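You operate a simulated robot arm through the tools that you are given. There is no shell and no other tool. Be economical: measure what you need, move in short steps, check, and stop when the job is done.

You are at the controls of a simulated two-armed robot. One attempt, no reset.

JOB
Pick up the grey bobbin from the grey-top table with one hand, pass it to the other hand and put it on the top of the white box nearest the door.

It is judged by the outcome, as a careful person would: the job done as asked, and still so three seconds after it is handed in. It fails if anything else is knocked over, pushed out of place, dropped, spilled or broken.

ROBOT AND FRAMES
Two 7-joint arms with two-finger parallel grippers on one trunk, on a base that drives. Base frame: it is fixed to the floor where the robot stands at the start and does not move with it; the origin is under the middle of the robot, x ahead of it, y to its left, z up; the surface under the hand at the start is at about z = 0.85. Units: m, rad, N and s.
The left shoulder is at the start at [0.05, 0.168, 1.107], the right one opposite. With the tool pointing down near the work surface each hand reaches from about 0.22 to 0.66 m from the robot's upright axis, wherever it stands, measured 20 degrees to its own side. Places, roughly: top of the white box nearest the door [-0.6, 1, 0.4]. Payload 1.57 kg a hand.
The tool frame of a hand sits at the grasp point between the pads (the TCP): z along the fingers, y along the line on which they close. The tips reach 0.03 m beyond it. Largest opening 0.08 m; finger width 0.017, thickness 0.012; the body of the gripper, 0.04 by 0.082 m, starts 0.08 m behind the TCP.
Orientation is that of the tool frame in the base frame, as a unit quaternion [x, y, z, w]. With the fingers straight down and closing along the base's y, the tool's x points along the base's -x, its y along +y and its z along -z.

CONTROLS
- The arms move only by the tool drive_tool. It takes "left_moves", "right_moves" or both (then of equal length, played together; a hand with none holds still); each is one flat list of numbers, 7 for each row, row after row: the shift along the tool's x, y, z in m, then the turn, a rotation vector about the tool's x, y, z in degrees, then the closure, from 0 (fully open) to 1 (shut). In form: [dx, dy, dz, wx, wy, wz, claw, dx, dy, dz, wx, wy, wz, claw, ...]. A call has 1 to 12 rows; each row is the pose to reach, as a shift and turn from the pose commanded when the call began, along the tool's axes at that moment. A row lasts 0.2 s, in which the tool goes at most 0.05 m and 0.15 rad; a call with a longer step from one row to the next is refused whole, and so is a gripper value outside its range. Where a pose cannot be reached the arm comes as near as it can. A force on the tool above 40 N (or 10 N above the force at the start of the call, whichever is more), or a blocked arm, ends the call early, and 0.2 s more pass. The fingers move at their own pace (about 0.045 m/s each) and stop on an object; they squeeze with about 43 N. The grip force told is the motor's: it shows also when the fingers shut on nothing. Time passes only in rows, and 0.2 s behind the last, so rows that repeat a pose let the fingers close. The reply holds the time, the measured pose of the TCP, the force on the tool along the base axes, the opening and the grip force, in the units named above and with some noise, with the torque about the TCP (base axes, N m) and any sound that the robot's microphone picked up.
- Cameras (640 x 400 px; columns grow to the right, rows downward): "scene" is now at [0.1033, 0.0546, 1.3241]; the picture's right is [0.71, -0.71, 0.00], its down [-0.43, -0.43, -0.79] and it looks along [0.56, 0.56, -0.61] (base axes); focal length 214 px, centre (320, 200). "left" rides on the left gripper at [0.072, 0.007, -0.122] in its tool frame; the picture's right is [-0.09, 1.00, 0.00], its down [-0.84, -0.08, -0.54] and it looks along [-0.54, -0.05, 0.84] (tool axes); focal length 238 px, centre (320, 200). "right" rides on the right gripper at [0.072, -0.007, -0.122] in its tool frame; the picture's right is [0.09, 1.00, 0.00], its down [-0.84, 0.08, -0.54] and it looks along [-0.54, 0.05, 0.84] (tool axes); focal length 238 px, centre (320, 200). There is no depth. A picture from a camera that has moved, and an enlarged one, comes with that camera's place and axes in the base frame and with its lens. The place of the scene camera against the robot may be out by one fixed shift of up to 0.018 m in any direction.
- grab_frame(camera): a new picture of that camera. No time passes.
- slide_trunk(by): slides the trunk up (or, below 0, down) by that many m; the arms and the scene camera ride with it, the base frame stays. It gives what a move gives, with no picture.
- roll_base(legs): drives the robot by 1 to 6 legs, each [ahead, left, turn to the left] in m, m and rad, along the robot's own axes; the way and the turn of a leg run together, so that a leg with both is an arc; at most 1.5 m and 3.142 rad a leg. The arms and the cameras ride along, it lands a little off, and it stops where it bumps. It gives what a move gives.
- aim_head(pan, tilt): turns the head with the scene camera to pan (to the left, within 1.396 rad either way) and tilt (down, from -0.506 to 1.204), counted from straight ahead of the robot. It gives what a move gives.
- zoom(camera, box): a new picture of the part [left, top, right, bottom] of that camera's present view, enlarged. No time passes.
- hand_in(): hands the job in; it is judged then, once.

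Go step by step. Nothing tells you exact positions but the pictures and the camera data: compare them with the known pose of the tool, close in by small moves and look again before you grip or let go. The budget is 120 turns and 100 pictures, counting those below and the enlarged ones. Unless the task says otherwise, let go and move clear before handing in, and close with one line.

The tools are called after "Request:" as a command line: name --argument value ..., lists and objects as JSON in quotes. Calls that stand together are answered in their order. drive_tool: Moves the arms, as the interface text tells. Its arguments: {"type":"object","properties":{"left_moves":{"type":"array"},"right_moves":{"type":"array"}},"required":[]} The other tools are called the same way: slide_trunk (by) slides the trunk up or down; roll_base (legs) drives the base; aim_head (pan, tilt) turns the head that bears the scene camera; grab_frame (camera) takes a picture; zoom (camera, box) takes an enlarged picture of a part of a camera's view; hand_in () hands the job in.

At the start:

```text
t: 0.0
left_position: [0.3749, 0.4035, 1.1099]
left_tool_rot: [-0.001, 1.0, -0.001, 0.0]
left_force: [0.0, -0.2, -0.4]
left_ft_torque: [0.02, 0.02, 0.0]
left_finger_gap: 0.0801
left_gripper_force: 0.1
right_position: [0.3465, 0.0303, 1.1752]
right_tool_rot: [0.0, 1.0, -0.001, 0.0]
right_force: [-0.1, -0.1, 0.5]
right_ft_torque: [0.0, -0.02, 0.0]
right_finger_gap: 0.0799
right_gripper_force: 0.1
trunk travel left (down, up): [-0.275, 0.168]
robot x, y, heading: [-0.0038, 0.001, 0.003]
head pan, tilt: [0.785, 0.661]
```

scene: 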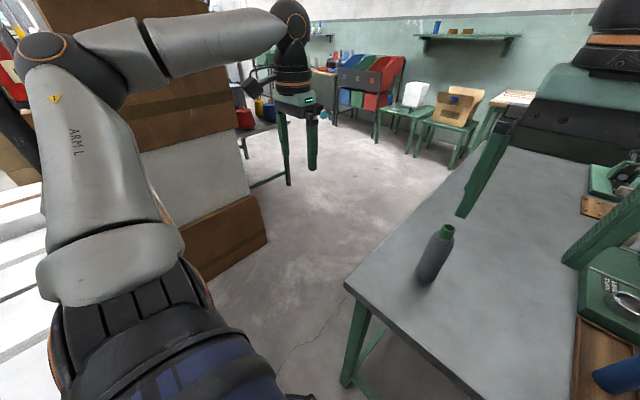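
right: 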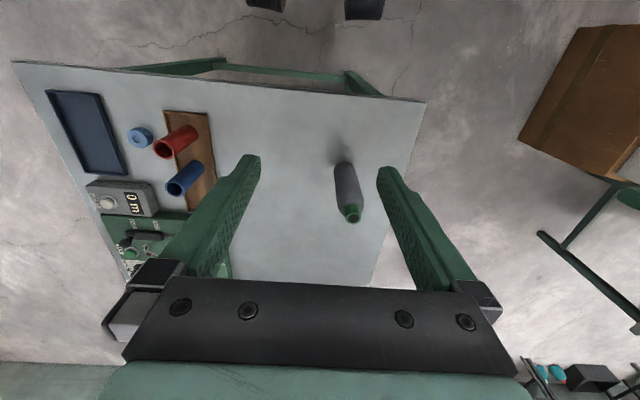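
left: 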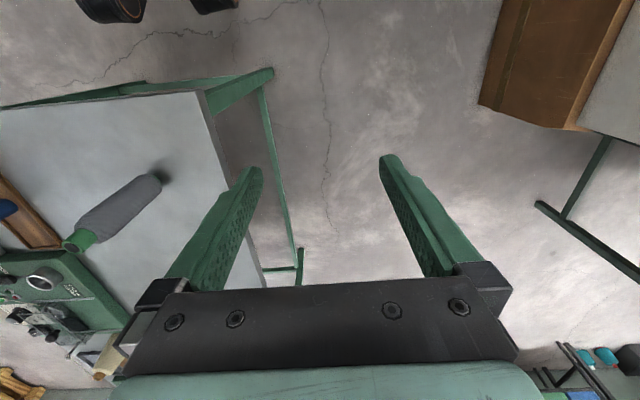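

The grey bobbin (grey body, green top) stands near x≈0.48, y≈0.09 on the table. Before I plan the route, I'll look left for the white boxes and the door.

Request:
aim_head --pan 1.39 --tilt 0.5

Request:
grab_frame --camera "scene"

Request:
zoom --camera "right" --box '[260, 100, 440, 250]'

```text
t: 1.0
left_position: [0.3747, 0.403, 1.1098]
left_tool_rot: [0.0, 1.0, 0.0, 0.001]
left_force: [-0.1, 0.8, -0.2]
left_ft_torque: [0.0, 0.0, -0.01]
left_finger_gap: 0.0799
left_gripper_force: 0.1
right_position: [0.3459, 0.0302, 1.1758]
right_tool_rot: [0.0, 1.0, 0.0, 0.0]
right_force: [-0.5, -0.8, 0.1]
right_ft_torque: [-0.02, 0.0, -0.01]
right_finger_gap: 0.0799
right_gripper_force: 0.0
trunk travel left (down, up): [-0.275, 0.168]
robot x, y, heading: [-0.0028, 0.0014, 0.001]
head pan, tilt: [1.389, 0.499]
```

```text
96 pictures are left
camera scene: at [0.0587, 0.083, 1.3386], right [0.98, -0.18, 0.0], down [-0.09, -0.47, -0.88], along [0.16, 0.86, -0.48], focal length 214 px, centre (320, 200)
```

scene: 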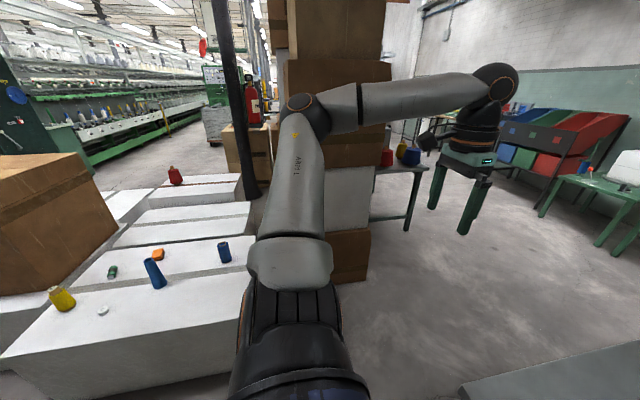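

```text
2.67 times, centred on (350, 175) of right
camera zoom: at [0.2743, 0.024, 1.2987], right [-0.09, 1.0, 0.0], down [0.84, 0.08, 0.54], along [0.54, 0.05, -0.84], focal length 636 px, centre (240, 267)
```

zoom: 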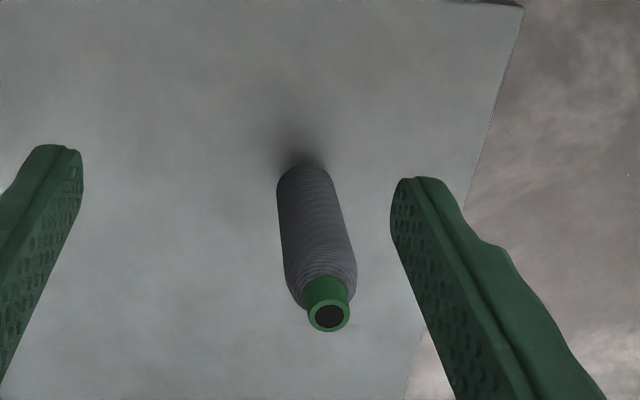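

The bobbin is about 42 mm wide and 0.16 m tall, with its axis near (0.487, 0.091). My plan is for the right hand to grip it low with the tool tilted 45°. The left hand will then take it from above and place it. I'll tilt the right hand first.

Request:
drive_tool --right_moves '[-0.005, 0.01, 0.01, 0, -7.5, 0, 0, -0.01, 0.02, 0.03, 0, -15, 0, 0, -0.015, 0.03, 0.05, 0, -22.5, 0, 0, -0.02, 0.04, 0.07, 0, -30, 0, 0, -0.025, 0.05, 0.09, 0, -37.5, 0, 0, -0.03, 0.061, 0.11, 0, -45, 0, 0, -0.03, 0.061, 0.11, 0, -45, 0, 0]'

Request:
grab_frame --camera "right"

Request:
aim_head --pan 0.3 --tilt 0.75

Request:
grab_frame --camera "scene"

```text
t: 2.6
left_position: [0.3751, 0.4037, 1.1098]
left_tool_rot: [-0.001, 1.0, 0.0, 0.0]
left_force: [-0.8, -0.5, 0.0]
left_ft_torque: [0.02, 0.04, 0.02]
left_finger_gap: 0.0802
left_gripper_force: 0.1
right_position: [0.3751, 0.0918, 1.0658]
right_tool_rot: [0.0, 0.923, 0.0, 0.384]
right_force: [-1.2, 0.2, -0.3]
right_ft_torque: [-0.02, 0.01, 0.02]
right_finger_gap: 0.0801
right_gripper_force: 0.0
trunk travel left (down, up): [-0.275, 0.168]
robot x, y, heading: [-0.0001, -0.0011, 0.003]
head pan, tilt: [1.389, 0.499]
```

```text
94 pictures are left
camera right: at [0.2373, 0.0848, 1.1016], right [-0.06, 1.0, -0.06], down [0.21, 0.08, 0.98], along [0.98, 0.05, -0.21], focal length 238 px, centre (320, 200)
```

right: 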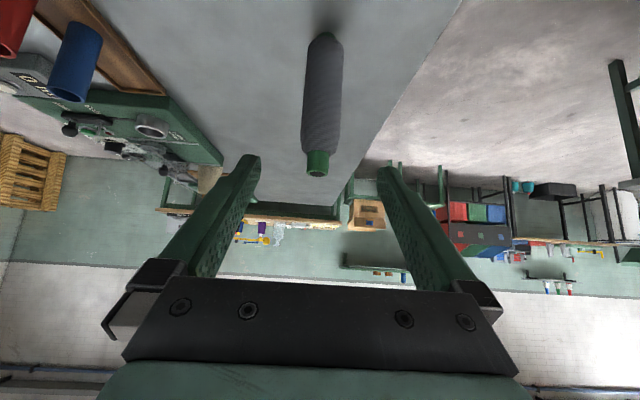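

```text
t: 3.9
left_position: [0.3754, 0.4032, 1.1107]
left_tool_rot: [-0.001, 1.0, 0.0, 0.0]
left_force: [-0.2, 0.0, 0.0]
left_ft_torque: [0.0, -0.01, -0.03]
left_finger_gap: 0.0797
left_gripper_force: 0.0
right_position: [0.3755, 0.0924, 1.0659]
right_tool_rot: [-0.001, 0.924, 0.001, 0.383]
right_force: [0.4, 0.7, -0.3]
right_ft_torque: [0.03, -0.01, 0.03]
right_finger_gap: 0.0801
right_gripper_force: 0.0
trunk travel left (down, up): [-0.275, 0.168]
robot x, y, heading: [-0.0014, -0.0004, -0.001]
head pan, tilt: [0.3, 0.75]
```

```text
93 pictures are left
camera scene: at [0.1214, 0.0181, 1.3166], right [0.3, -0.96, 0.0], down [-0.65, -0.2, -0.73], along [0.7, 0.22, -0.68], focal length 214 px, centre (320, 200)
```

scene: 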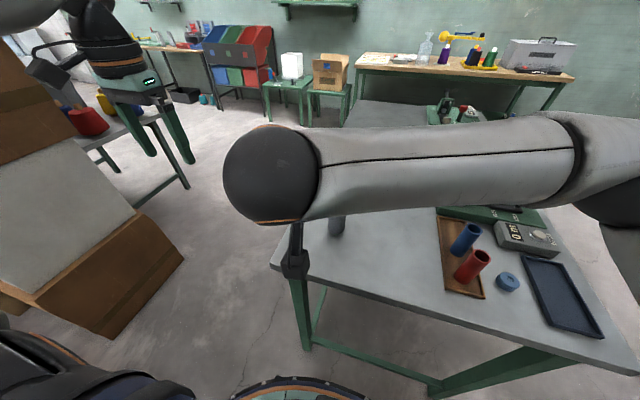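

The camera agrees: the bobbin's axis is at about (0.489, 0.092). I'll line up 0.1 m short along the tool axis and check.

Request:
drive_tool --right_moves '[0.0168, 0, 0.03, 0, 0, 0, 0, 0.0336, 0, 0.06, 0, 0, 0, 0, 0.0336, 0, 0.094, 0, 0, 0, 0, 0.0336, 0, 0.094, 0, 0, 0, 0]'

Request:
grab_frame --camera "right"

```text
t: 4.9
left_position: [0.3749, 0.4039, 1.1106]
left_tool_rot: [-0.001, 1.0, 0.0, 0.001]
left_force: [-0.4, 0.2, -0.1]
left_ft_torque: [0.01, 0.0, -0.01]
left_finger_gap: 0.08
left_gripper_force: 0.1
right_position: [0.4184, 0.0926, 0.9752]
right_tool_rot: [0.0, 0.924, 0.0, 0.383]
right_force: [-0.3, -0.1, -0.4]
right_ft_torque: [0.03, 0.02, 0.0]
right_finger_gap: 0.0799
right_gripper_force: 0.1
trunk travel left (down, up): [-0.275, 0.168]
robot x, y, heading: [0.0006, 0.0005, 0.0]
head pan, tilt: [0.3, 0.75]
```

```text
92 pictures are left
camera right: at [0.2818, 0.0851, 1.011], right [-0.06, 1.0, -0.06], down [0.21, 0.08, 0.98], along [0.98, 0.05, -0.21], focal length 238 px, centre (320, 200)
```

right: 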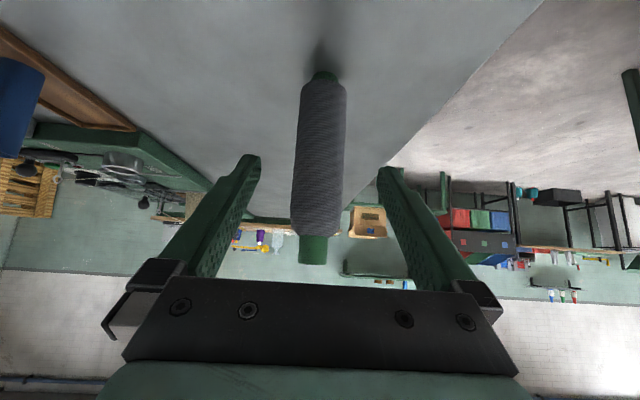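

The bobbin is centred between the fingers. I'll advance to straddle it and close gently.

Request:
drive_tool --right_moves '[0, 0, 0.025, 0, 0, 0, 0, 0, 0, 0.05, 0, 0, 0, 0, 0, 0, 0.075, 0, 0, 0, 0, 0, 0, 0.098, 0, 0, 0, 0, 0, 0, 0.098, 0, 0, 0, 0]'

Request:
grab_frame --camera "right"

```text
t: 6.1
left_position: [0.374, 0.4036, 1.1098]
left_tool_rot: [-0.001, 1.0, -0.001, 0.0]
left_force: [-1.5, 0.0, -0.5]
left_ft_torque: [0.0, 0.02, 0.01]
left_finger_gap: 0.0798
left_gripper_force: 0.1
right_position: [0.4886, 0.0918, 0.9053]
right_tool_rot: [-0.001, 0.924, 0.001, 0.382]
right_force: [-0.5, 0.3, -0.1]
right_ft_torque: [-0.01, -0.02, 0.0]
right_finger_gap: 0.0799
right_gripper_force: 0.0
trunk travel left (down, up): [-0.275, 0.168]
robot x, y, heading: [-0.0005, -0.0003, 0.001]
head pan, tilt: [0.3, 0.75]
```

```text
91 pictures are left
camera right: at [0.3511, 0.085, 0.942], right [-0.06, 1.0, -0.07], down [0.21, 0.08, 0.98], along [0.98, 0.05, -0.21], focal length 238 px, centre (320, 200)
```

right: 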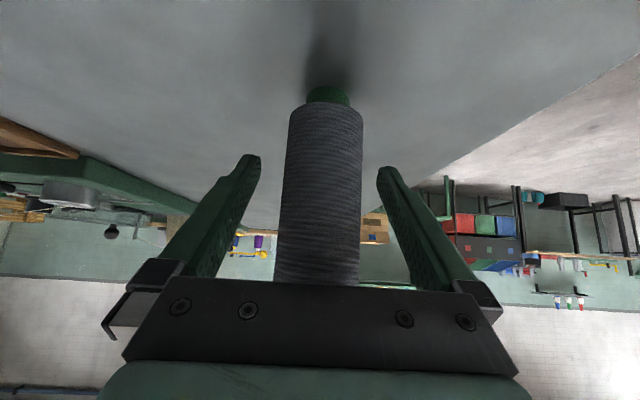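

The bobbin is between the pads, so I'll close on it.

Request:
drive_tool --right_moves '[0, 0, 0, 0, 0, 0, 0.4, 0, 0, 0, 0, 0, 0, 0.6, 0, 0, 0, 0, 0, 0, 1, 0, 0, 0, 0, 0, 0, 1, 0, 0, 0, 0, 0, 0, 1]'

Request:
grab_frame --camera "right"

```text
t: 7.3
left_position: [0.376, 0.4031, 1.1086]
left_tool_rot: [0.0, 1.0, 0.0, 0.0]
left_force: [0.0, 0.3, -0.1]
left_ft_torque: [-0.01, -0.02, -0.02]
left_finger_gap: 0.08
left_gripper_force: 0.1
right_position: [0.4892, 0.0921, 0.9062]
right_tool_rot: [0.0, 0.924, 0.0, 0.383]
right_force: [0.1, 0.4, -0.5]
right_ft_torque: [0.04, 0.03, -0.03]
right_finger_gap: 0.043
right_gripper_force: 37.7
trunk travel left (down, up): [-0.275, 0.168]
robot x, y, heading: [-0.0038, 0.0001, -0.002]
head pan, tilt: [0.3, 0.75]
```

```text
90 pictures are left
camera right: at [0.3508, 0.0852, 0.9422], right [-0.06, 1.0, -0.07], down [0.21, 0.08, 0.97], along [0.98, 0.05, -0.21], focal length 238 px, centre (320, 200)
```

right: 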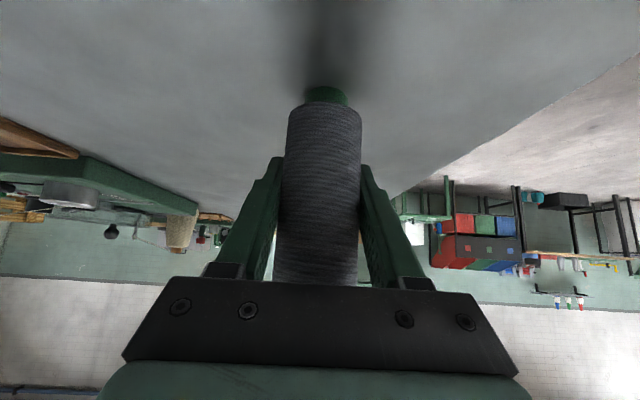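

The grip is firm at a 43 mm gap and 38 N. I'll lift the bobbin 0.10 m and look again.

Request:
drive_tool --right_moves '[-0.014, 0, -0.014, 0, 0, 0, 1, -0.035, 0, -0.035, 0, 0, 0, 1, -0.056, 0, -0.056, 0, 0, 0, 1, -0.0707, 0, -0.0707, 0, 0, 0, 1, -0.0707, 0, -0.0707, 0, 0, 0, 1]'

Request:
grab_frame --camera "right"

Request:
grab_frame --camera "left"

Request:
grab_frame --camera "scene"

```text
t: 8.5
left_position: [0.3744, 0.4045, 1.1093]
left_tool_rot: [-0.001, 1.0, 0.0, 0.0]
left_force: [-0.4, 0.4, 0.6]
left_ft_torque: [0.02, -0.01, 0.01]
left_finger_gap: 0.0798
left_gripper_force: 0.1
right_position: [0.4882, 0.0897, 1.007]
right_tool_rot: [0.0, 0.924, 0.0, 0.383]
right_force: [-1.8, -0.3, -1.0]
right_ft_torque: [-0.03, 0.0, 0.04]
right_finger_gap: 0.0425
right_gripper_force: 43.0
trunk travel left (down, up): [-0.275, 0.168]
robot x, y, heading: [0.0007, -0.0035, -0.001]
head pan, tilt: [0.3, 0.75]
```

```text
89 pictures are left
camera right: at [0.3511, 0.0837, 1.0437], right [-0.06, 1.0, -0.07], down [0.21, 0.08, 0.97], along [0.98, 0.05, -0.21], focal length 238 px, centre (320, 200)
```

right: 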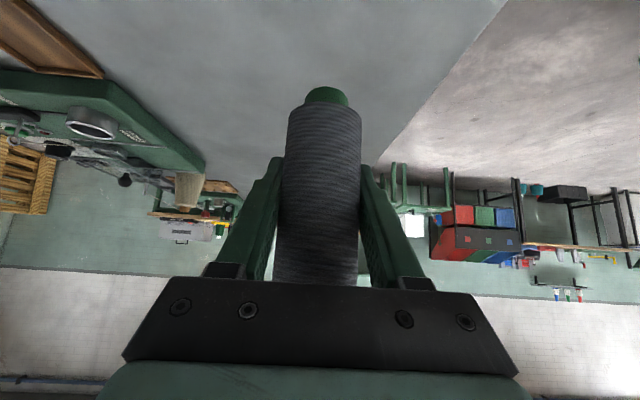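

```text
88 pictures are left
camera left: at [0.3036, 0.4108, 1.2305], right [0.09, 1.0, 0.0], down [0.84, -0.08, 0.54], along [0.54, -0.05, -0.84], focal length 238 px, centre (320, 200)
```

left: 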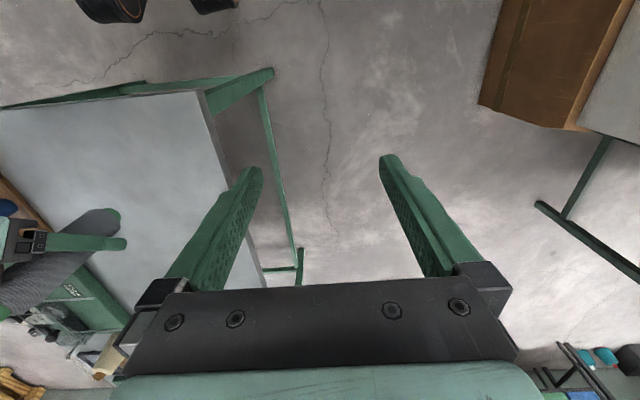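

```text
87 pictures are left
camera scene: at [0.1215, 0.018, 1.3166], right [0.3, -0.96, 0.0], down [-0.65, -0.2, -0.73], along [0.7, 0.22, -0.68], focal length 214 px, centre (320, 200)
```

scene: 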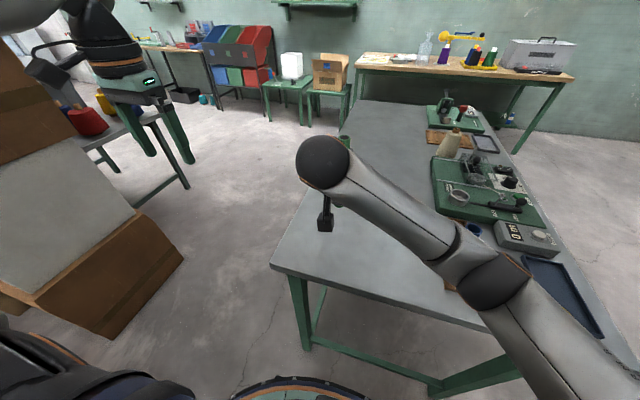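

The bobbin is lifted cleanly. I'll bring the left hand above it, leaning 15° forward so it stays clear of the right wrist.

Request:
drive_tool --left_moves '[0, 0, -0.036, 0, 5, 0, 0, 0, 0, -0.072, 0, 10, 0, 0, 0, 0, -0.107, 0, 15, 0, 0, -0.0185, -0.039, -0.107, 0, 15, 0, 0, -0.037, -0.078, -0.107, 0, 15, 0, 0, -0.0555, -0.118, -0.107, 0, 15, 0, 0, -0.074, -0.157, -0.107, 0, 15, 0, 0, -0.0925, -0.196, -0.107, 0, 15, 0, 0, -0.111, -0.235, -0.107, 0, 15, 0, 0, -0.1295, -0.274, -0.107, 0, 15, 0, 0, -0.148, -0.314, -0.107, 0, 15, 0, 0, -0.148, -0.314, -0.107, 0, 15, 0, 0]'

Request:
grab_frame --camera "left"

Request:
grab_frame --camera "scene"

```text
t: 11.1
left_position: [0.4035, 0.1949, 1.1431]
left_tool_rot: [-0.002, 0.992, -0.001, -0.13]
left_force: [0.8, -0.6, -0.2]
left_ft_torque: [0.0, 0.0, 0.01]
left_finger_gap: 0.0799
left_gripper_force: 0.0
left hand out of reach, approached as far as the arm can: row 3, 4, 5, 6, 7, 8, 9, 10, 11, 12
right_position: [0.4876, 0.0905, 1.0071]
right_tool_rot: [0.0, 0.924, 0.0, 0.383]
right_force: [0.5, -1.0, -0.7]
right_ft_torque: [-0.01, -0.04, 0.02]
right_finger_gap: 0.0425
right_gripper_force: 42.7
trunk travel left (down, up): [-0.275, 0.168]
robot x, y, heading: [-0.0007, 0.0001, -0.001]
head pan, tilt: [0.3, 0.75]
```

```text
86 pictures are left
camera left: at [0.3658, 0.2015, 1.2781], right [0.09, 1.0, -0.02], down [0.95, -0.08, 0.31], along [0.31, -0.05, -0.95], focal length 238 px, centre (320, 200)
```

left: 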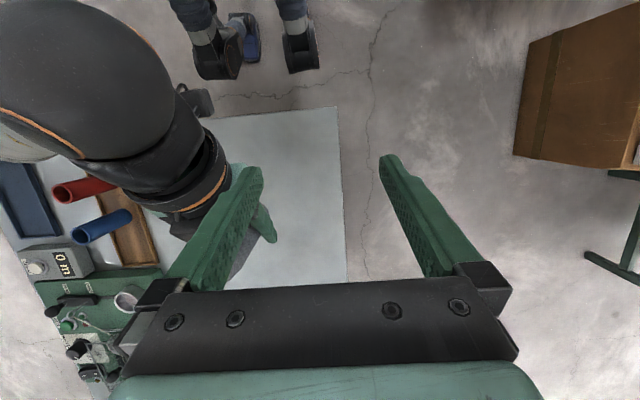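

```text
85 pictures are left
camera scene: at [0.1215, 0.018, 1.3166], right [0.3, -0.96, 0.0], down [-0.65, -0.2, -0.73], along [0.7, 0.22, -0.68], focal length 214 px, centre (320, 200)
```

scene: 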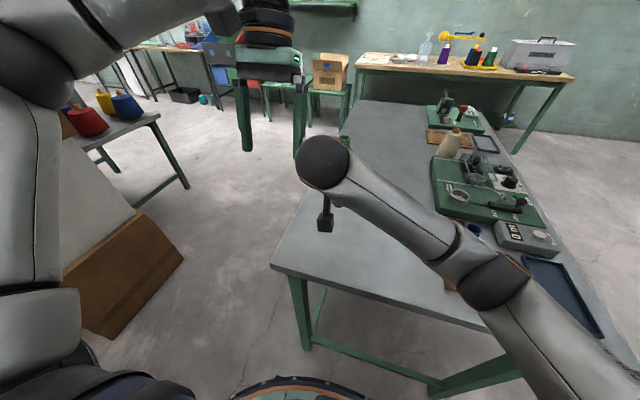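

At this height the left hand runs out of reach. I'll raise the trunk and then lower the right hand by more than that, which puts the hand-over lower relative to the shoulders.

Request:
slide_trunk --by 0.15

Request:
drive_tool --right_moves '[0.025, 0, 0.025, 0, 0, 0, 1, 0.05, 0, 0.05, 0, 0, 0, 1, 0.075, 0, 0.075, 0, 0, 0, 1, 0.1, 0, 0.1, 0, 0, 0, 1, 0.12, 0, 0.12, 0, 0, 0, 1, 0.135, 0, 0.135, 0, 0, 0, 1, 0.135, 0, 0.135, 0, 0, 0, 1]'

Request:
grab_frame --camera "right"

Request:
grab_frame --camera "left"

```text
t: 12.9
left_position: [0.4037, 0.195, 1.2928]
left_tool_rot: [-0.001, 0.992, -0.001, -0.13]
left_force: [-0.6, -0.6, 0.0]
left_ft_torque: [0.04, 0.0, 0.01]
left_finger_gap: 0.0801
left_gripper_force: 0.0
right_position: [0.4895, 0.0899, 1.1574]
right_tool_rot: [-0.001, 0.924, 0.001, 0.382]
right_force: [-0.9, 0.0, -1.8]
right_ft_torque: [0.02, -0.02, 0.02]
right_finger_gap: 0.0425
right_gripper_force: 42.7
trunk travel left (down, up): [-0.425, 0.018]
robot x, y, heading: [-0.0009, -0.0048, -0.001]
head pan, tilt: [0.3, 0.75]
```

```text
t: 14.5
left_position: [0.4031, 0.1951, 1.2934]
left_tool_rot: [-0.001, 0.992, 0.0, -0.129]
left_force: [-0.2, 0.2, 0.1]
left_ft_torque: [-0.02, -0.03, -0.03]
left_finger_gap: 0.0799
left_gripper_force: 0.1
right_position: [0.5288, 0.0786, 1.0222]
right_tool_rot: [0.004, 0.896, -0.013, 0.444]
right_force: [-0.3, 0.4, -1.6]
right_ft_torque: [0.0, -0.01, 0.0]
right_finger_gap: 0.0425
right_gripper_force: 42.9
trunk travel left (down, up): [-0.425, 0.018]
robot x, y, heading: [0.0026, -0.0003, -0.002]
head pan, tilt: [0.3, 0.75]
stopped in row 7 (right hand): the arm was blocked; the commanded pose is now the measured one
```

```text
84 pictures are left
camera right: at [0.3887, 0.0739, 1.0395], right [-0.04, 1.0, -0.09], down [0.08, 0.09, 0.99], along [1.0, 0.03, -0.08], focal length 238 px, centre (320, 200)
```

right: 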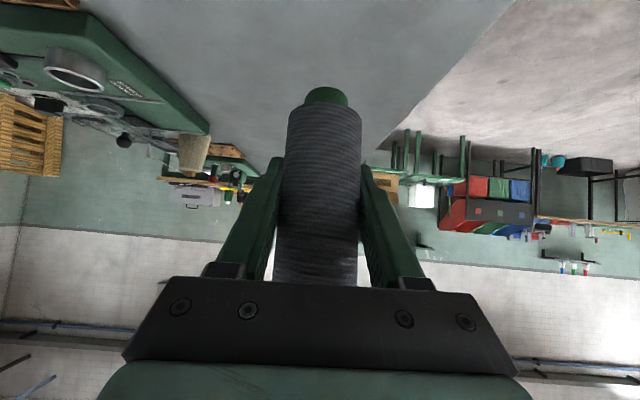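

```text
83 pictures are left
camera left: at [0.3659, 0.2017, 1.4281], right [0.09, 1.0, -0.02], down [0.95, -0.08, 0.31], along [0.31, -0.05, -0.95], focal length 238 px, centre (320, 200)
```

left: 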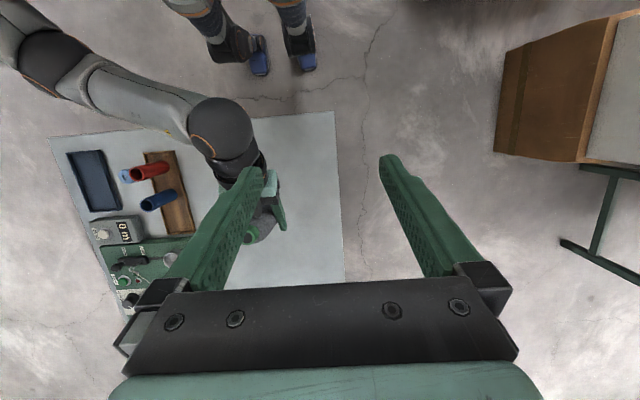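

The right arm stopped at a limit, with the bobbin still held but tilted about 8°. I'll ease it back to upright and draw it slightly towards the robot.

Request:
drive_tool --right_moves '[0.003, 0.002, -0.012, 0, 2.5, 0, 1, 0.006, 0.004, -0.022, 0, 5, 0, 1, 0.0096, 0.006, -0.034, 0, 7.7, 0, 1, 0.0096, 0.006, -0.034, 0, 7.7, 0, 1]'

Request:
grab_frame --camera "right"

```text
t: 15.7
left_position: [0.4039, 0.1945, 1.2931]
left_tool_rot: [-0.001, 0.992, 0.0, -0.13]
left_force: [0.5, -0.7, 1.1]
left_ft_torque: [-0.02, -0.01, -0.01]
left_finger_gap: 0.08
left_gripper_force: 0.0
right_position: [0.5285, 0.0333, 1.0342]
right_tool_rot: [0.025, 0.913, -0.063, 0.403]
right_force: [-0.5, 0.1, -0.4]
right_ft_torque: [-0.02, 0.01, -0.01]
right_finger_gap: 0.0425
right_gripper_force: 43.1
trunk travel left (down, up): [-0.425, 0.018]
robot x, y, heading: [-0.0011, 0.0005, -0.002]
head pan, tilt: [0.3, 0.75]
stopped in row 4 (right hand): the arm was blocked; the commanded pose is now the measured one
```

```text
82 pictures are left
camera right: at [0.3898, 0.0431, 1.0636], right [0.03, 0.99, -0.16], down [0.17, 0.15, 0.97], along [0.98, -0.06, -0.17], focal length 238 px, centre (320, 200)
```

right: 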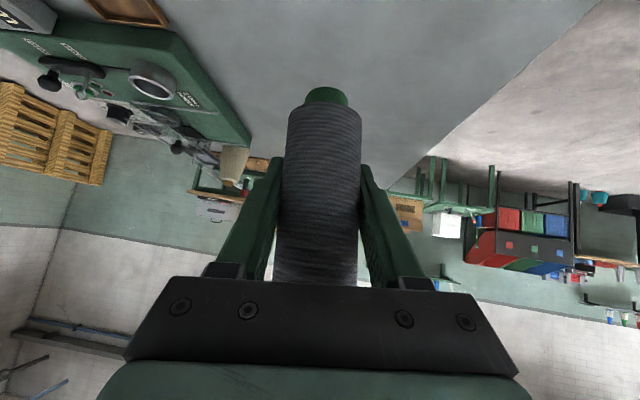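

The right arm is near a joint limit at this lower height. I'll raise it to the height that worked before and square it up again.

Request:
drive_tool --right_moves '[-0.018, -0.002, -0.017, 0, 0, 0, 1, -0.037, -0.005, -0.033, 0, 0, 0, 1, -0.037, 0.006, -0.053, -2.5, 0.9, 0, 1, -0.037, 0.018, -0.073, -5, 1.8, 0, 1, -0.037, 0.0296, -0.092, -7.7, 2.6, 0.1, 1, -0.037, 0.0296, -0.092, -7.7, 2.6, 0.1, 1]'

Request:
grab_frame --camera "right"

```text
t: 17.1
left_position: [0.4044, 0.1943, 1.2935]
left_tool_rot: [-0.001, 0.992, 0.0, -0.13]
left_force: [0.2, 0.1, -0.2]
left_ft_torque: [0.01, 0.0, 0.04]
left_finger_gap: 0.0799
left_gripper_force: 0.2
right_position: [0.4985, 0.0631, 1.1232]
right_tool_rot: [0.004, 0.919, -0.013, 0.393]
right_force: [0.4, -0.2, -1.5]
right_ft_torque: [-0.02, -0.02, 0.04]
right_finger_gap: 0.0425
right_gripper_force: 42.7
trunk travel left (down, up): [-0.425, 0.018]
robot x, y, heading: [0.0004, -0.0033, -0.001]
head pan, tilt: [0.3, 0.75]
```

```text
81 pictures are left
camera right: at [0.3602, 0.0607, 1.1572], right [-0.05, 1.0, -0.09], down [0.19, 0.09, 0.98], along [0.98, 0.03, -0.19], focal length 238 px, centre (320, 200)
```

right: 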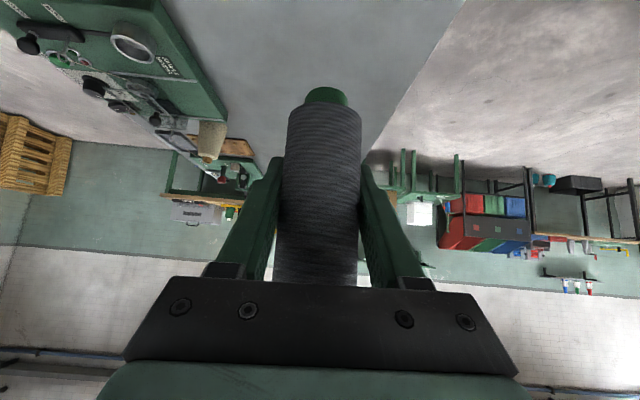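

The right hand is at (0.4985, 0.063, 1.123) with the bobbin nearly upright. I'll check what pose the left hand takes as commanded by reducing its tilt.

Request:
drive_tool --left_moves '[0, 0, 0, 0, -5, 0, 0, 0, 0, 0, 0, -10, 0, 0, 0, 0, 0, 0, -10, 0, 0]'

```text
t: 17.9
left_position: [0.4041, 0.195, 1.2925]
left_tool_rot: [-0.002, 0.999, -0.001, -0.043]
left_force: [-0.5, -0.6, -0.5]
left_ft_torque: [0.01, 0.01, -0.02]
left_finger_gap: 0.0799
left_gripper_force: 0.0
right_position: [0.4982, 0.0636, 1.1248]
right_tool_rot: [0.004, 0.919, -0.012, 0.393]
right_force: [0.2, -0.1, -1.8]
right_ft_torque: [-0.02, -0.02, -0.02]
right_finger_gap: 0.0423
right_gripper_force: 43.1
trunk travel left (down, up): [-0.425, 0.018]
robot x, y, heading: [-0.0054, -0.0012, -0.001]
head pan, tilt: [0.3, 0.75]
```

The commanded pose matches the measured one. I'll move the left hand out along x, then across to a hover above the bobbin.

Request:
drive_tool --left_moves '[-0.033, 0, -0.013, 0, 0, 0, 0, -0.066, 0, -0.013, 0, 0, 0, 0, -0.0988, -0.0, -0.013, 0, 0, 0, 0, -0.0988, -0.035, -0.013, 0, 0, 0, 0, -0.0988, -0.07, -0.013, 0, 0, 0, 0, -0.0988, -0.1, -0.013, 0, 0, 0, 0, -0.0988, -0.132, -0.013, 0, 0, 0, 0, -0.0988, -0.132, -0.013, 0, 0, 0, 0]'

Request:
grab_frame --camera "left"

Request:
grab_frame --camera "scene"

```text
t: 19.7
left_position: [0.4304, 0.1769, 1.2781]
left_tool_rot: [-0.001, 0.999, -0.001, -0.043]
left_force: [-0.3, 0.2, -0.6]
left_ft_torque: [-0.02, -0.01, -0.03]
left_finger_gap: 0.0802
left_gripper_force: 0.1
left hand out of reach, approached as far as the arm can: row 2, 3, 4, 5, 6, 7, 8
right_position: [0.4989, 0.0639, 1.1235]
right_tool_rot: [0.003, 0.919, -0.013, 0.394]
right_force: [0.5, -0.9, -1.6]
right_ft_torque: [-0.02, -0.01, -0.05]
right_finger_gap: 0.0431
right_gripper_force: 43.3
trunk travel left (down, up): [-0.425, 0.018]
robot x, y, heading: [-0.0011, 0.0008, -0.001]
head pan, tilt: [0.3, 0.75]
```

```text
80 pictures are left
camera left: at [0.3704, 0.1831, 1.4032], right [0.09, 1.0, -0.01], down [0.88, -0.07, 0.47], along [0.47, -0.05, -0.88], focal length 238 px, centre (320, 200)
```

left: 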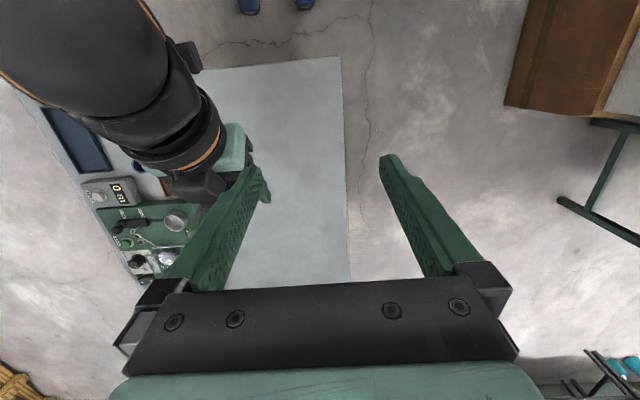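

```text
79 pictures are left
camera scene: at [0.1218, 0.0182, 1.4666], right [0.3, -0.96, 0.0], down [-0.65, -0.2, -0.73], along [0.7, 0.22, -0.68], focal length 214 px, centre (320, 200)
```

scene: 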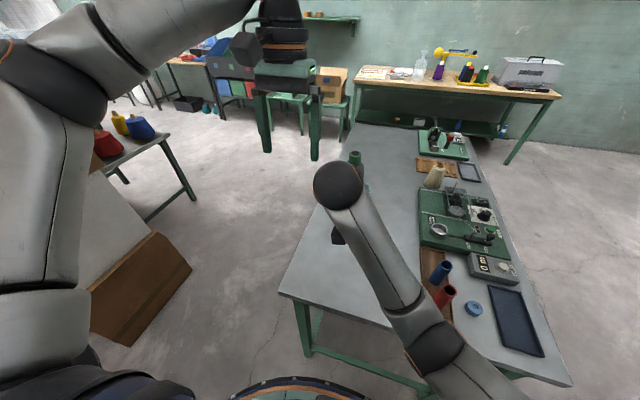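

The left hand can't get high enough to hover there. Instead, I'll park it at a comfortable height and bring the bobbin up between its fingers from below. First I'll lower the right hand a little.

Request:
drive_tool --right_moves '[0.02, 0.005, 0.007, 0, 0.4, 0, 1, 0.04, 0.01, 0.015, 0, 0.8, 0, 1, 0.062, 0.016, 0.022, 0, 1.2, 0, 1, 0.062, 0.016, 0.022, 0, 1.2, 0, 1]'

```text
t: 20.4
left_position: [0.4301, 0.1765, 1.2765]
left_tool_rot: [0.0, 0.999, -0.001, -0.043]
left_force: [0.0, -0.4, 0.3]
left_ft_torque: [-0.01, -0.02, -0.01]
left_finger_gap: 0.08
left_gripper_force: 0.1
right_position: [0.5055, 0.0668, 1.1454]
right_tool_rot: [0.01, 0.891, -0.017, 0.453]
right_force: [-0.5, -0.7, -1.3]
right_ft_torque: [0.04, -0.02, -0.04]
right_finger_gap: 0.0426
right_gripper_force: 42.6
trunk travel left (down, up): [-0.425, 0.018]
robot x, y, heading: [0.0018, -0.001, -0.001]
head pan, tilt: [0.3, 0.75]
stopped in row 3 (right hand): the arm was blocked; the commanded pose is now the measured one
```

The arm was blocked again and rose instead. I'll look at the right arm's shape to find out what is limiting it.

Request:
aim_head --pan -0.4 --tilt 0.9

Request:
grab_frame --camera "scene"

```text
t: 21.5
left_position: [0.4315, 0.175, 1.2768]
left_tool_rot: [-0.001, 0.999, -0.001, -0.042]
left_force: [-0.2, 0.0, -0.7]
left_ft_torque: [0.02, 0.03, -0.03]
left_finger_gap: 0.0802
left_gripper_force: 0.1
right_position: [0.5057, 0.0668, 1.1451]
right_tool_rot: [0.01, 0.891, -0.016, 0.454]
right_force: [1.1, -0.6, -1.2]
right_ft_torque: [-0.02, 0.0, 0.0]
right_finger_gap: 0.0427
right_gripper_force: 42.4
trunk travel left (down, up): [-0.425, 0.018]
robot x, y, heading: [-0.0031, -0.001, 0.009]
head pan, tilt: [-0.4, 0.901]
```

```text
78 pictures are left
camera scene: at [0.1119, -0.0358, 1.4547], right [-0.39, -0.92, 0.0], down [-0.72, 0.3, -0.62], along [0.57, -0.24, -0.78], focal length 214 px, centre (320, 200)
```

scene: 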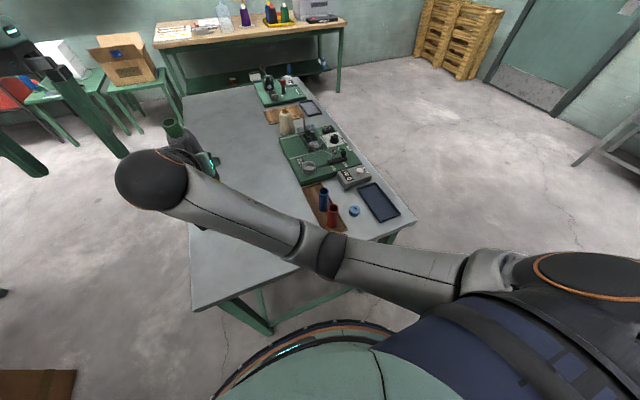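

The elbow is fine, but the wrist is bent sideways close to its limit. Yawing the right hand about 35° so it comes in from the right should relieve it while keeping the bobbin upright.

Request:
drive_tool --right_moves '[0.006, 0.0005, -0.001, -4.82, 1.38, -3.85, 1, 0.012, 0.001, -0.002, -9.63, 2.75, -7.7, 1, 0.018, 0.0013, -0.003, -14.45, 4.13, -11.55, 1, 0.024, 0.0017, -0.004, -19.27, 5.5, -15.4, 1, 0.03, 0.002, -0.005, -24.1, 6.9, -19.25, 1, 0.0355, 0.0026, -0.0064, -28.9, 8.25, -23.1, 1, 0.0355, 0.0026, -0.0064, -28.9, 8.25, -23.1, 1]'

Request:
grab_frame --camera "scene"

```text
t: 23.3
left_position: [0.431, 0.1764, 1.2769]
left_tool_rot: [-0.001, 0.999, -0.001, -0.043]
left_force: [-0.4, -0.1, 0.4]
left_ft_torque: [-0.01, -0.02, -0.02]
left_finger_gap: 0.08
left_gripper_force: 0.1
right_position: [0.4854, 0.0832, 1.176]
right_tool_rot: [-0.288, 0.855, 0.117, 0.416]
right_force: [0.3, -1.0, -1.3]
right_ft_torque: [0.0, -0.04, 0.04]
right_finger_gap: 0.0425
right_gripper_force: 43.2
trunk travel left (down, up): [-0.425, 0.018]
robot x, y, heading: [-0.0049, -0.0026, 0.001]
head pan, tilt: [-0.4, 0.901]
stopped in row 7 (right hand): the arm was blocked; the commanded pose is now the measured one
```

```text
77 pictures are left
camera scene: at [0.1119, -0.0359, 1.4547], right [-0.39, -0.92, 0.0], down [-0.72, 0.3, -0.62], along [0.57, -0.24, -0.78], focal length 214 px, centre (320, 200)
```

scene: 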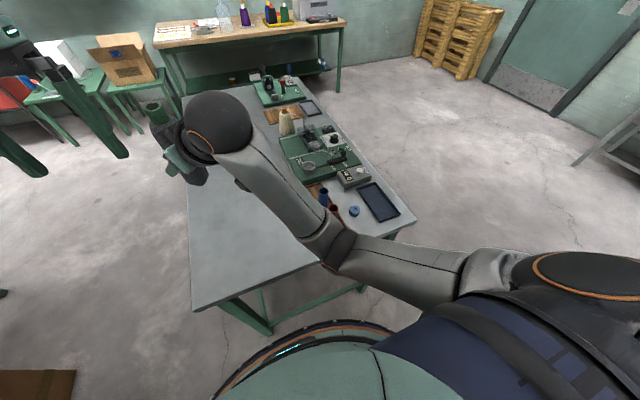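

The limits come from working close in and high. I'll turn left so the hands are over open floor, where both arms can reach lower and further out. The turn will also let me see the boxes.

Request:
roll_base --legs '[[0, 0, 1.1]]'

Request:
aim_head --pan 0.0 --tilt 0.7

Request:
grab_frame --camera "scene"

Request:
aim_head --pan 1.2 --tilt 0.5

Request:
grab_frame --camera "scene"

```text
t: 26.4
left_position: [0.0354, 0.4634, 1.2771]
left_tool_rot: [-0.526, 0.85, -0.023, -0.036]
left_force: [0.0, 0.7, 0.8]
left_ft_torque: [0.0, -0.03, 0.0]
left_finger_gap: 0.0802
left_gripper_force: 0.1
right_position: [0.1446, 0.4717, 1.1766]
right_tool_rot: [0.694, -0.576, -0.317, -0.293]
right_force: [0.0, 0.7, -1.6]
right_ft_torque: [0.03, 0.0, 0.0]
right_finger_gap: 0.0424
right_gripper_force: 42.5
trunk travel left (down, up): [-0.425, 0.018]
robot x, y, heading: [0.003, -0.0021, 1.104]
head pan, tilt: [-0.4, 0.901]
```

```text
t: 27.3
left_position: [0.0351, 0.4639, 1.277]
left_tool_rot: [-0.525, 0.85, -0.023, -0.036]
left_force: [-0.5, 0.0, -0.5]
left_ft_torque: [0.02, 0.01, 0.01]
left_finger_gap: 0.0801
left_gripper_force: 0.1
right_position: [0.1442, 0.4722, 1.1756]
right_tool_rot: [0.694, -0.576, -0.317, -0.293]
right_force: [-0.3, -0.2, -1.9]
right_ft_torque: [0.0, 0.03, 0.04]
right_finger_gap: 0.0426
right_gripper_force: 43.1
trunk travel left (down, up): [-0.425, 0.018]
robot x, y, heading: [0.0018, -0.0004, 1.106]
head pan, tilt: [0.0, 0.7]
```

```text
76 pictures are left
camera scene: at [0.0582, 0.1053, 1.4708], right [0.89, -0.45, 0.0], down [-0.29, -0.58, -0.76], along [0.34, 0.68, -0.64], focal length 214 px, centre (320, 200)
```

scene: 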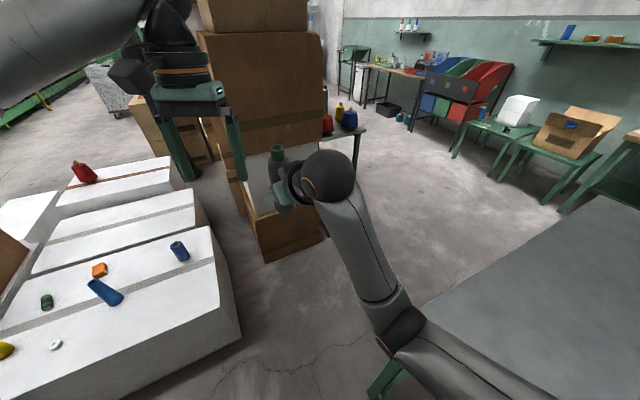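

```text
t: 28.7
left_position: [0.0338, 0.4638, 1.277]
left_tool_rot: [-0.526, 0.849, -0.023, -0.036]
left_force: [0.6, 1.4, 0.4]
left_ft_torque: [0.01, 0.02, -0.03]
left_finger_gap: 0.0799
left_gripper_force: 0.1
right_position: [0.1454, 0.4714, 1.1777]
right_tool_rot: [0.693, -0.576, -0.317, -0.294]
right_force: [0.1, 0.0, -0.7]
right_ft_torque: [0.04, 0.0, 0.04]
right_finger_gap: 0.0426
right_gripper_force: 42.9
trunk travel left (down, up): [-0.425, 0.018]
robot x, y, heading: [-0.0009, 0.0031, 1.11]
head pan, tilt: [1.201, 0.499]
```

```text
75 pictures are left
camera scene: at [-0.041, 0.0968, 1.4886], right [0.74, 0.67, 0.0], down [0.32, -0.35, -0.88], along [-0.59, 0.65, -0.48], focal length 214 px, centre (320, 200)
```

scene: 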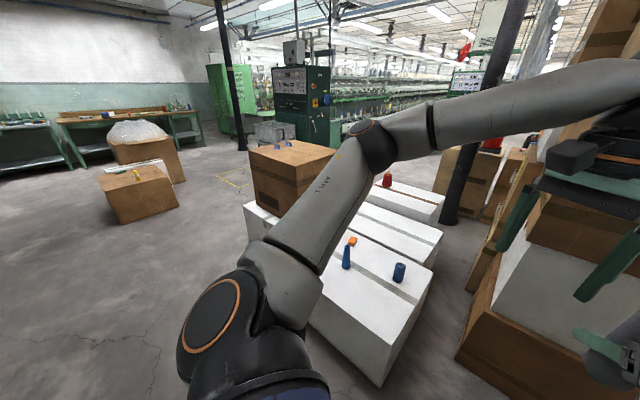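

I'm now facing open floor, with the white boxes to the left. The target box is the front one, which already has several items on it. I'll lower and extend the right hand.

Request:
drive_tool --right_moves '[0.0227, -0.0113, 0.026, 0, 0, 0, 1, 0.0453, -0.0225, 0.052, 0, 0, 0, 1, 0.068, -0.034, 0.0775, 0, 0, 0, 1, 0.091, -0.045, 0.103, 0, 0, 0, 1, 0.113, -0.056, 0.129, 0, 0, 0, 1, 0.136, -0.0675, 0.155, 0, 0, 0, 1, 0.136, -0.0675, 0.155, 0, 0, 0, 1]'

Request:
aim_head --pan 0.0 --tilt 0.8

Request:
grab_frame --camera "scene"

```text
t: 30.3
left_position: [0.0347, 0.465, 1.2776]
left_tool_rot: [-0.526, 0.85, -0.023, -0.035]
left_force: [-0.2, -0.8, 0.8]
left_ft_torque: [0.01, -0.02, -0.01]
left_finger_gap: 0.0798
left_gripper_force: 0.1
right_position: [0.2121, 0.5179, 0.9764]
right_tool_rot: [0.695, -0.575, -0.319, -0.291]
right_force: [-0.2, -1.1, -1.6]
right_ft_torque: [0.02, 0.01, 0.0]
right_finger_gap: 0.0428
right_gripper_force: 42.7
trunk travel left (down, up): [-0.425, 0.018]
robot x, y, heading: [-0.0008, -0.0004, 1.104]
head pan, tilt: [1.201, 0.499]
```

```text
t: 31.7
left_position: [0.0355, 0.4637, 1.2763]
left_tool_rot: [-0.525, 0.85, -0.023, -0.036]
left_force: [0.2, 0.6, 0.0]
left_ft_torque: [-0.04, -0.03, -0.03]
left_finger_gap: 0.08
left_gripper_force: 0.1
right_position: [0.2142, 0.5185, 0.976]
right_tool_rot: [0.694, -0.576, -0.317, -0.294]
right_force: [1.4, -0.4, -1.0]
right_ft_torque: [0.07, 0.01, 0.01]
right_finger_gap: 0.0428
right_gripper_force: 43.0
trunk travel left (down, up): [-0.425, 0.018]
robot x, y, heading: [0.0024, 0.0006, 1.104]
head pan, tilt: [0.0, 0.799]
```

```text
74 pictures are left
camera scene: at [0.0562, 0.1016, 1.4626], right [0.89, -0.45, 0.0], down [-0.32, -0.64, -0.7], along [0.31, 0.62, -0.72], focal length 214 px, centre (320, 200)
```

scene: 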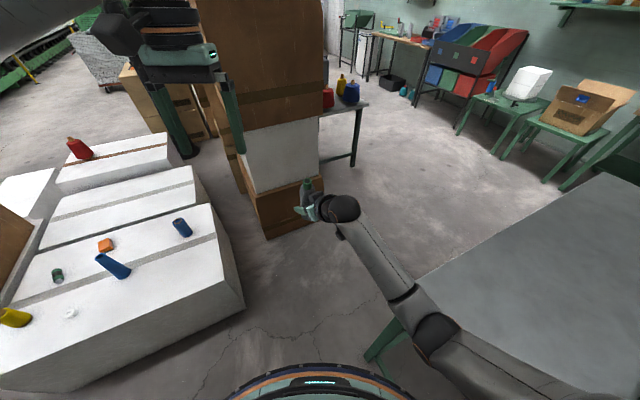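

The right hand reached the new pose without trouble. The left hand should now be able to hover directly above the bobbin, so I'll move it there.

Request:
drive_tool --left_moves '[-0.021, -0.023, 0.0194, 0, -1.3, 0, 0, -0.042, -0.046, 0.0388, 0, -2.6, 0, 0, -0.063, -0.069, 0.058, 0, -4, 0, 0, -0.084, -0.092, 0.0777, 0, -5.3, 0, 0, -0.105, -0.115, 0.097, 0, -6.6, 0, 0, -0.1256, -0.138, 0.1165, 0, -8, 0, 0, -0.1256, -0.138, 0.1165, 0, -8, 0, 0]'

Request:
grab_frame --camera "left"

Request:
grab_frame --camera "scene"

```text
t: 33.3
left_position: [0.0779, 0.4811, 1.15]
left_tool_rot: [-0.526, 0.85, 0.013, 0.024]
left_force: [0.6, 0.6, -0.8]
left_ft_torque: [-0.01, -0.01, -0.01]
left_finger_gap: 0.0798
left_gripper_force: 0.0
left hand out of reach, approached as far as the arm can: row 1, 2, 3, 4, 5, 6, 7
right_position: [0.2144, 0.5181, 0.9763]
right_tool_rot: [0.693, -0.576, -0.317, -0.294]
right_force: [0.0, -0.7, -1.2]
right_ft_torque: [0.01, 0.01, -0.01]
right_finger_gap: 0.0427
right_gripper_force: 42.9
trunk travel left (down, up): [-0.425, 0.018]
robot x, y, heading: [-0.0001, -0.0002, 1.109]
head pan, tilt: [0.0, 0.799]
```

```text
73 pictures are left
camera left: at [0.0379, 0.4138, 1.2664], right [-0.85, 0.53, 0.0], down [0.43, 0.69, 0.59], along [0.31, 0.5, -0.81], focal length 238 px, centre (320, 200)
```

left: 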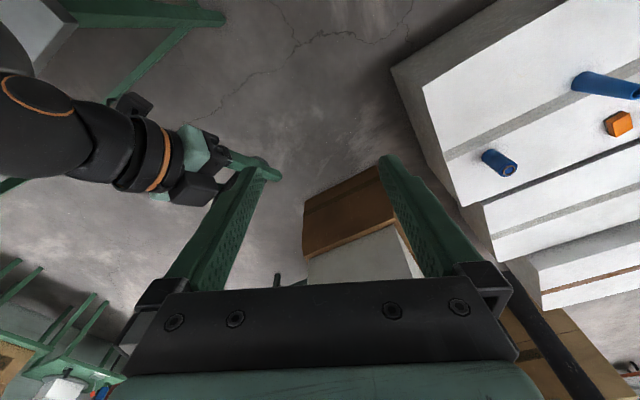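

```text
72 pictures are left
camera scene: at [0.0562, 0.1014, 1.4626], right [0.89, -0.45, 0.0], down [-0.32, -0.64, -0.7], along [0.31, 0.62, -0.72], focal length 214 px, centre (320, 200)
```

scene: 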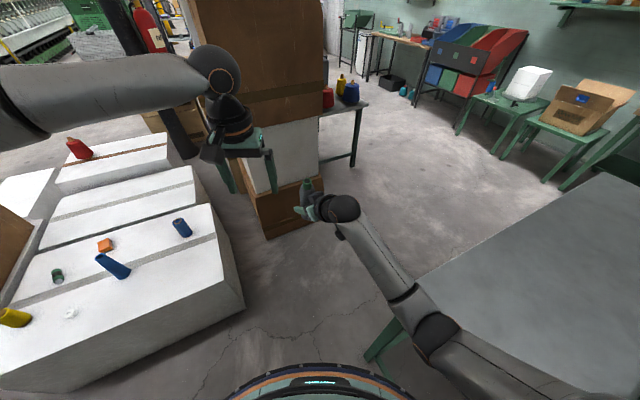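

The left hand is limited by how steeply it points down when it's high. I'll lower the right hand, shift it left and pitch it, so the bobbin leans towards the robot and the left hand can point slightly forward.

Request:
drive_tool --right_moves '[0.005, 0.0145, 0.0157, 0, -3.75, 0, 1, 0.009, 0.029, 0.0314, 0, -7.5, 0, 1, 0.014, 0.0435, 0.047, 0, -11.2, 0, 1, 0.0186, 0.058, 0.0628, 0, -15, 0, 1, 0.0186, 0.058, 0.0628, 0, -15, 0, 1]'

```text
t: 34.7
left_position: [0.0785, 0.4821, 1.1498]
left_tool_rot: [-0.525, 0.851, 0.014, 0.023]
left_force: [-1.0, -0.7, 0.0]
left_ft_torque: [-0.03, -0.01, -0.04]
left_finger_gap: 0.0801
left_gripper_force: 0.0
right_position: [0.2336, 0.5437, 0.907]
right_tool_rot: [0.656, -0.53, -0.349, -0.408]
right_force: [-0.6, -0.2, -0.5]
right_ft_torque: [0.03, 0.0, 0.05]
right_finger_gap: 0.0428
right_gripper_force: 43.6
trunk travel left (down, up): [-0.425, 0.018]
robot x, y, heading: [-0.0014, -0.0005, 1.102]
head pan, tilt: [0.0, 0.799]
stopped in row 5 (right hand): the arm was blocked; the commanded pose is now the measured one
```

The right hand holds the bobbin leaning back about 21°, at robot-frame (0.59, 0.04). I'll bring the left hand to hover along the bobbin's axis.

Request:
drive_tool --left_moves '[-0.011, -0.024, 0.0164, -0.6, -3.7, 0, 0.1, -0.022, -0.048, 0.0328, -1.2, -7.4, 0, 0.1, -0.033, -0.072, 0.049, -1.8, -11.1, 0, 0.1, -0.0445, -0.096, 0.0656, -2.4, -14.8, 0, 0.1, -0.0556, -0.12, 0.082, -3, -18.5, 0, 0.1, -0.0556, -0.12, 0.082, -3, -18.5, 0, 0.1]'

Request:
grab_frame --camera "left"

Request:
grab_frame --camera "scene"

```text
t: 36.1
left_position: [0.0955, 0.4866, 1.0966]
left_tool_rot: [-0.518, 0.834, 0.12, 0.148]
left_force: [0.5, 0.0, -0.8]
left_ft_torque: [0.0, 0.01, 0.0]
left_finger_gap: 0.0721
left_gripper_force: 0.1
left hand out of reach, approached as far as the arm can: row 1, 2, 3, 4, 5, 6
right_position: [0.2328, 0.5426, 0.9079]
right_tool_rot: [0.657, -0.53, -0.348, -0.408]
right_force: [-0.1, 1.0, -2.1]
right_ft_torque: [0.01, -0.01, -0.01]
right_finger_gap: 0.0427
right_gripper_force: 43.1
trunk travel left (down, up): [-0.425, 0.018]
robot x, y, heading: [0.002, 0.0002, 1.106]
head pan, tilt: [0.0, 0.799]
```

```text
71 pictures are left
camera left: at [0.0445, 0.388, 1.1829], right [-0.86, 0.51, 0.08], down [0.36, 0.47, 0.81], along [0.37, 0.72, -0.58], focal length 238 px, centre (320, 200)
```

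left: 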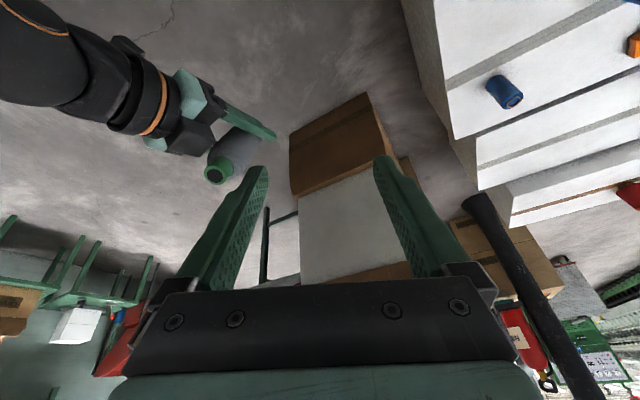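

```text
70 pictures are left
camera scene: at [0.0563, 0.1016, 1.4626], right [0.89, -0.45, 0.0], down [-0.32, -0.64, -0.7], along [0.31, 0.62, -0.72], focal length 214 px, centre (320, 200)
```

scene: 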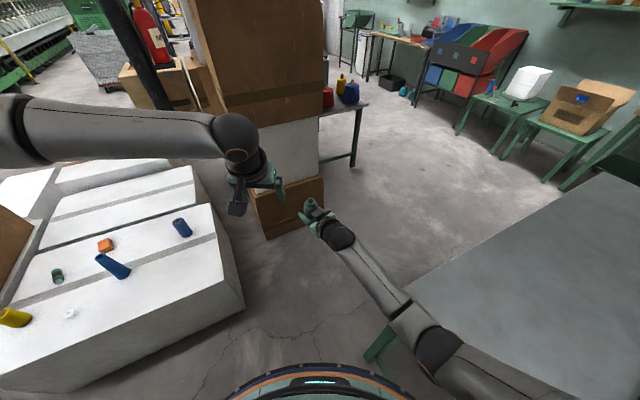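

The left hand is still short to the side. Pitching it further forward, to about 40° and aligned with its forearm, should free it. Its grip would still lie within about 20° of the bobbin's axis.

Request:
drive_tool --left_moves '[-0.001, -0.02, 0.008, 0.4, -3.7, 2.4, 0.15, -0.002, -0.04, 0.0165, 0.8, -7.4, 4.7, 0.15, -0.003, -0.06, 0.025, 1.1, -11.1, 7.1, 0.15, -0.004, -0.08, 0.033, 1.5, -14.8, 9.4, 0.15, -0.0055, -0.101, 0.0413, 1.9, -18.5, 11.8, 0.15, -0.0055, -0.101, 0.0413, 1.9, -18.5, 11.8, 0.15]'

Request:
grab_frame --camera "left"

Request:
grab_frame --camera "scene"

```text
t: 37.5
left_position: [0.1144, 0.477, 1.0924]
left_tool_rot: [-0.401, 0.85, 0.202, 0.275]
left_force: [0.1, -0.3, -0.2]
left_ft_torque: [0.02, 0.02, -0.03]
left_finger_gap: 0.0682
left_gripper_force: 0.1
left hand out of reach, approached as far as the arm can: row 1, 2, 3, 4, 5, 6
right_position: [0.2325, 0.5437, 0.9081]
right_tool_rot: [0.657, -0.53, -0.348, -0.407]
right_force: [0.0, 0.3, -1.4]
right_ft_torque: [-0.03, 0.01, -0.01]
right_finger_gap: 0.0426
right_gripper_force: 43.0
trunk travel left (down, up): [-0.425, 0.018]
robot x, y, heading: [0.0009, -0.0004, 1.109]
head pan, tilt: [0.0, 0.799]
```

```text
69 pictures are left
camera left: at [0.0343, 0.3711, 1.1412], right [-0.74, 0.65, 0.18], down [0.34, 0.13, 0.93], along [0.58, 0.75, -0.31], focal length 238 px, centre (320, 200)
```

left: 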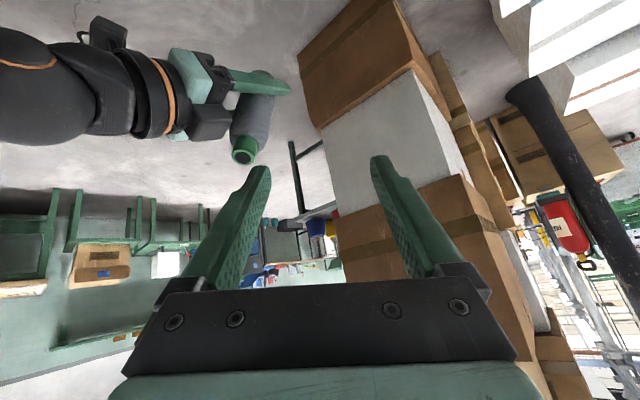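

```text
68 pictures are left
camera scene: at [0.0563, 0.1016, 1.4626], right [0.89, -0.45, 0.0], down [-0.32, -0.64, -0.7], along [0.31, 0.62, -0.72], focal length 214 px, centre (320, 200)
```

scene: 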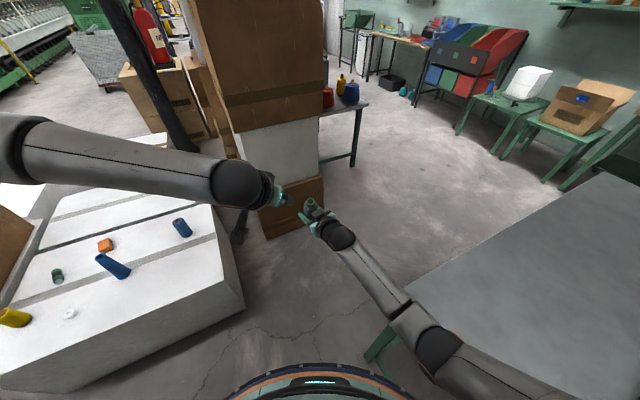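

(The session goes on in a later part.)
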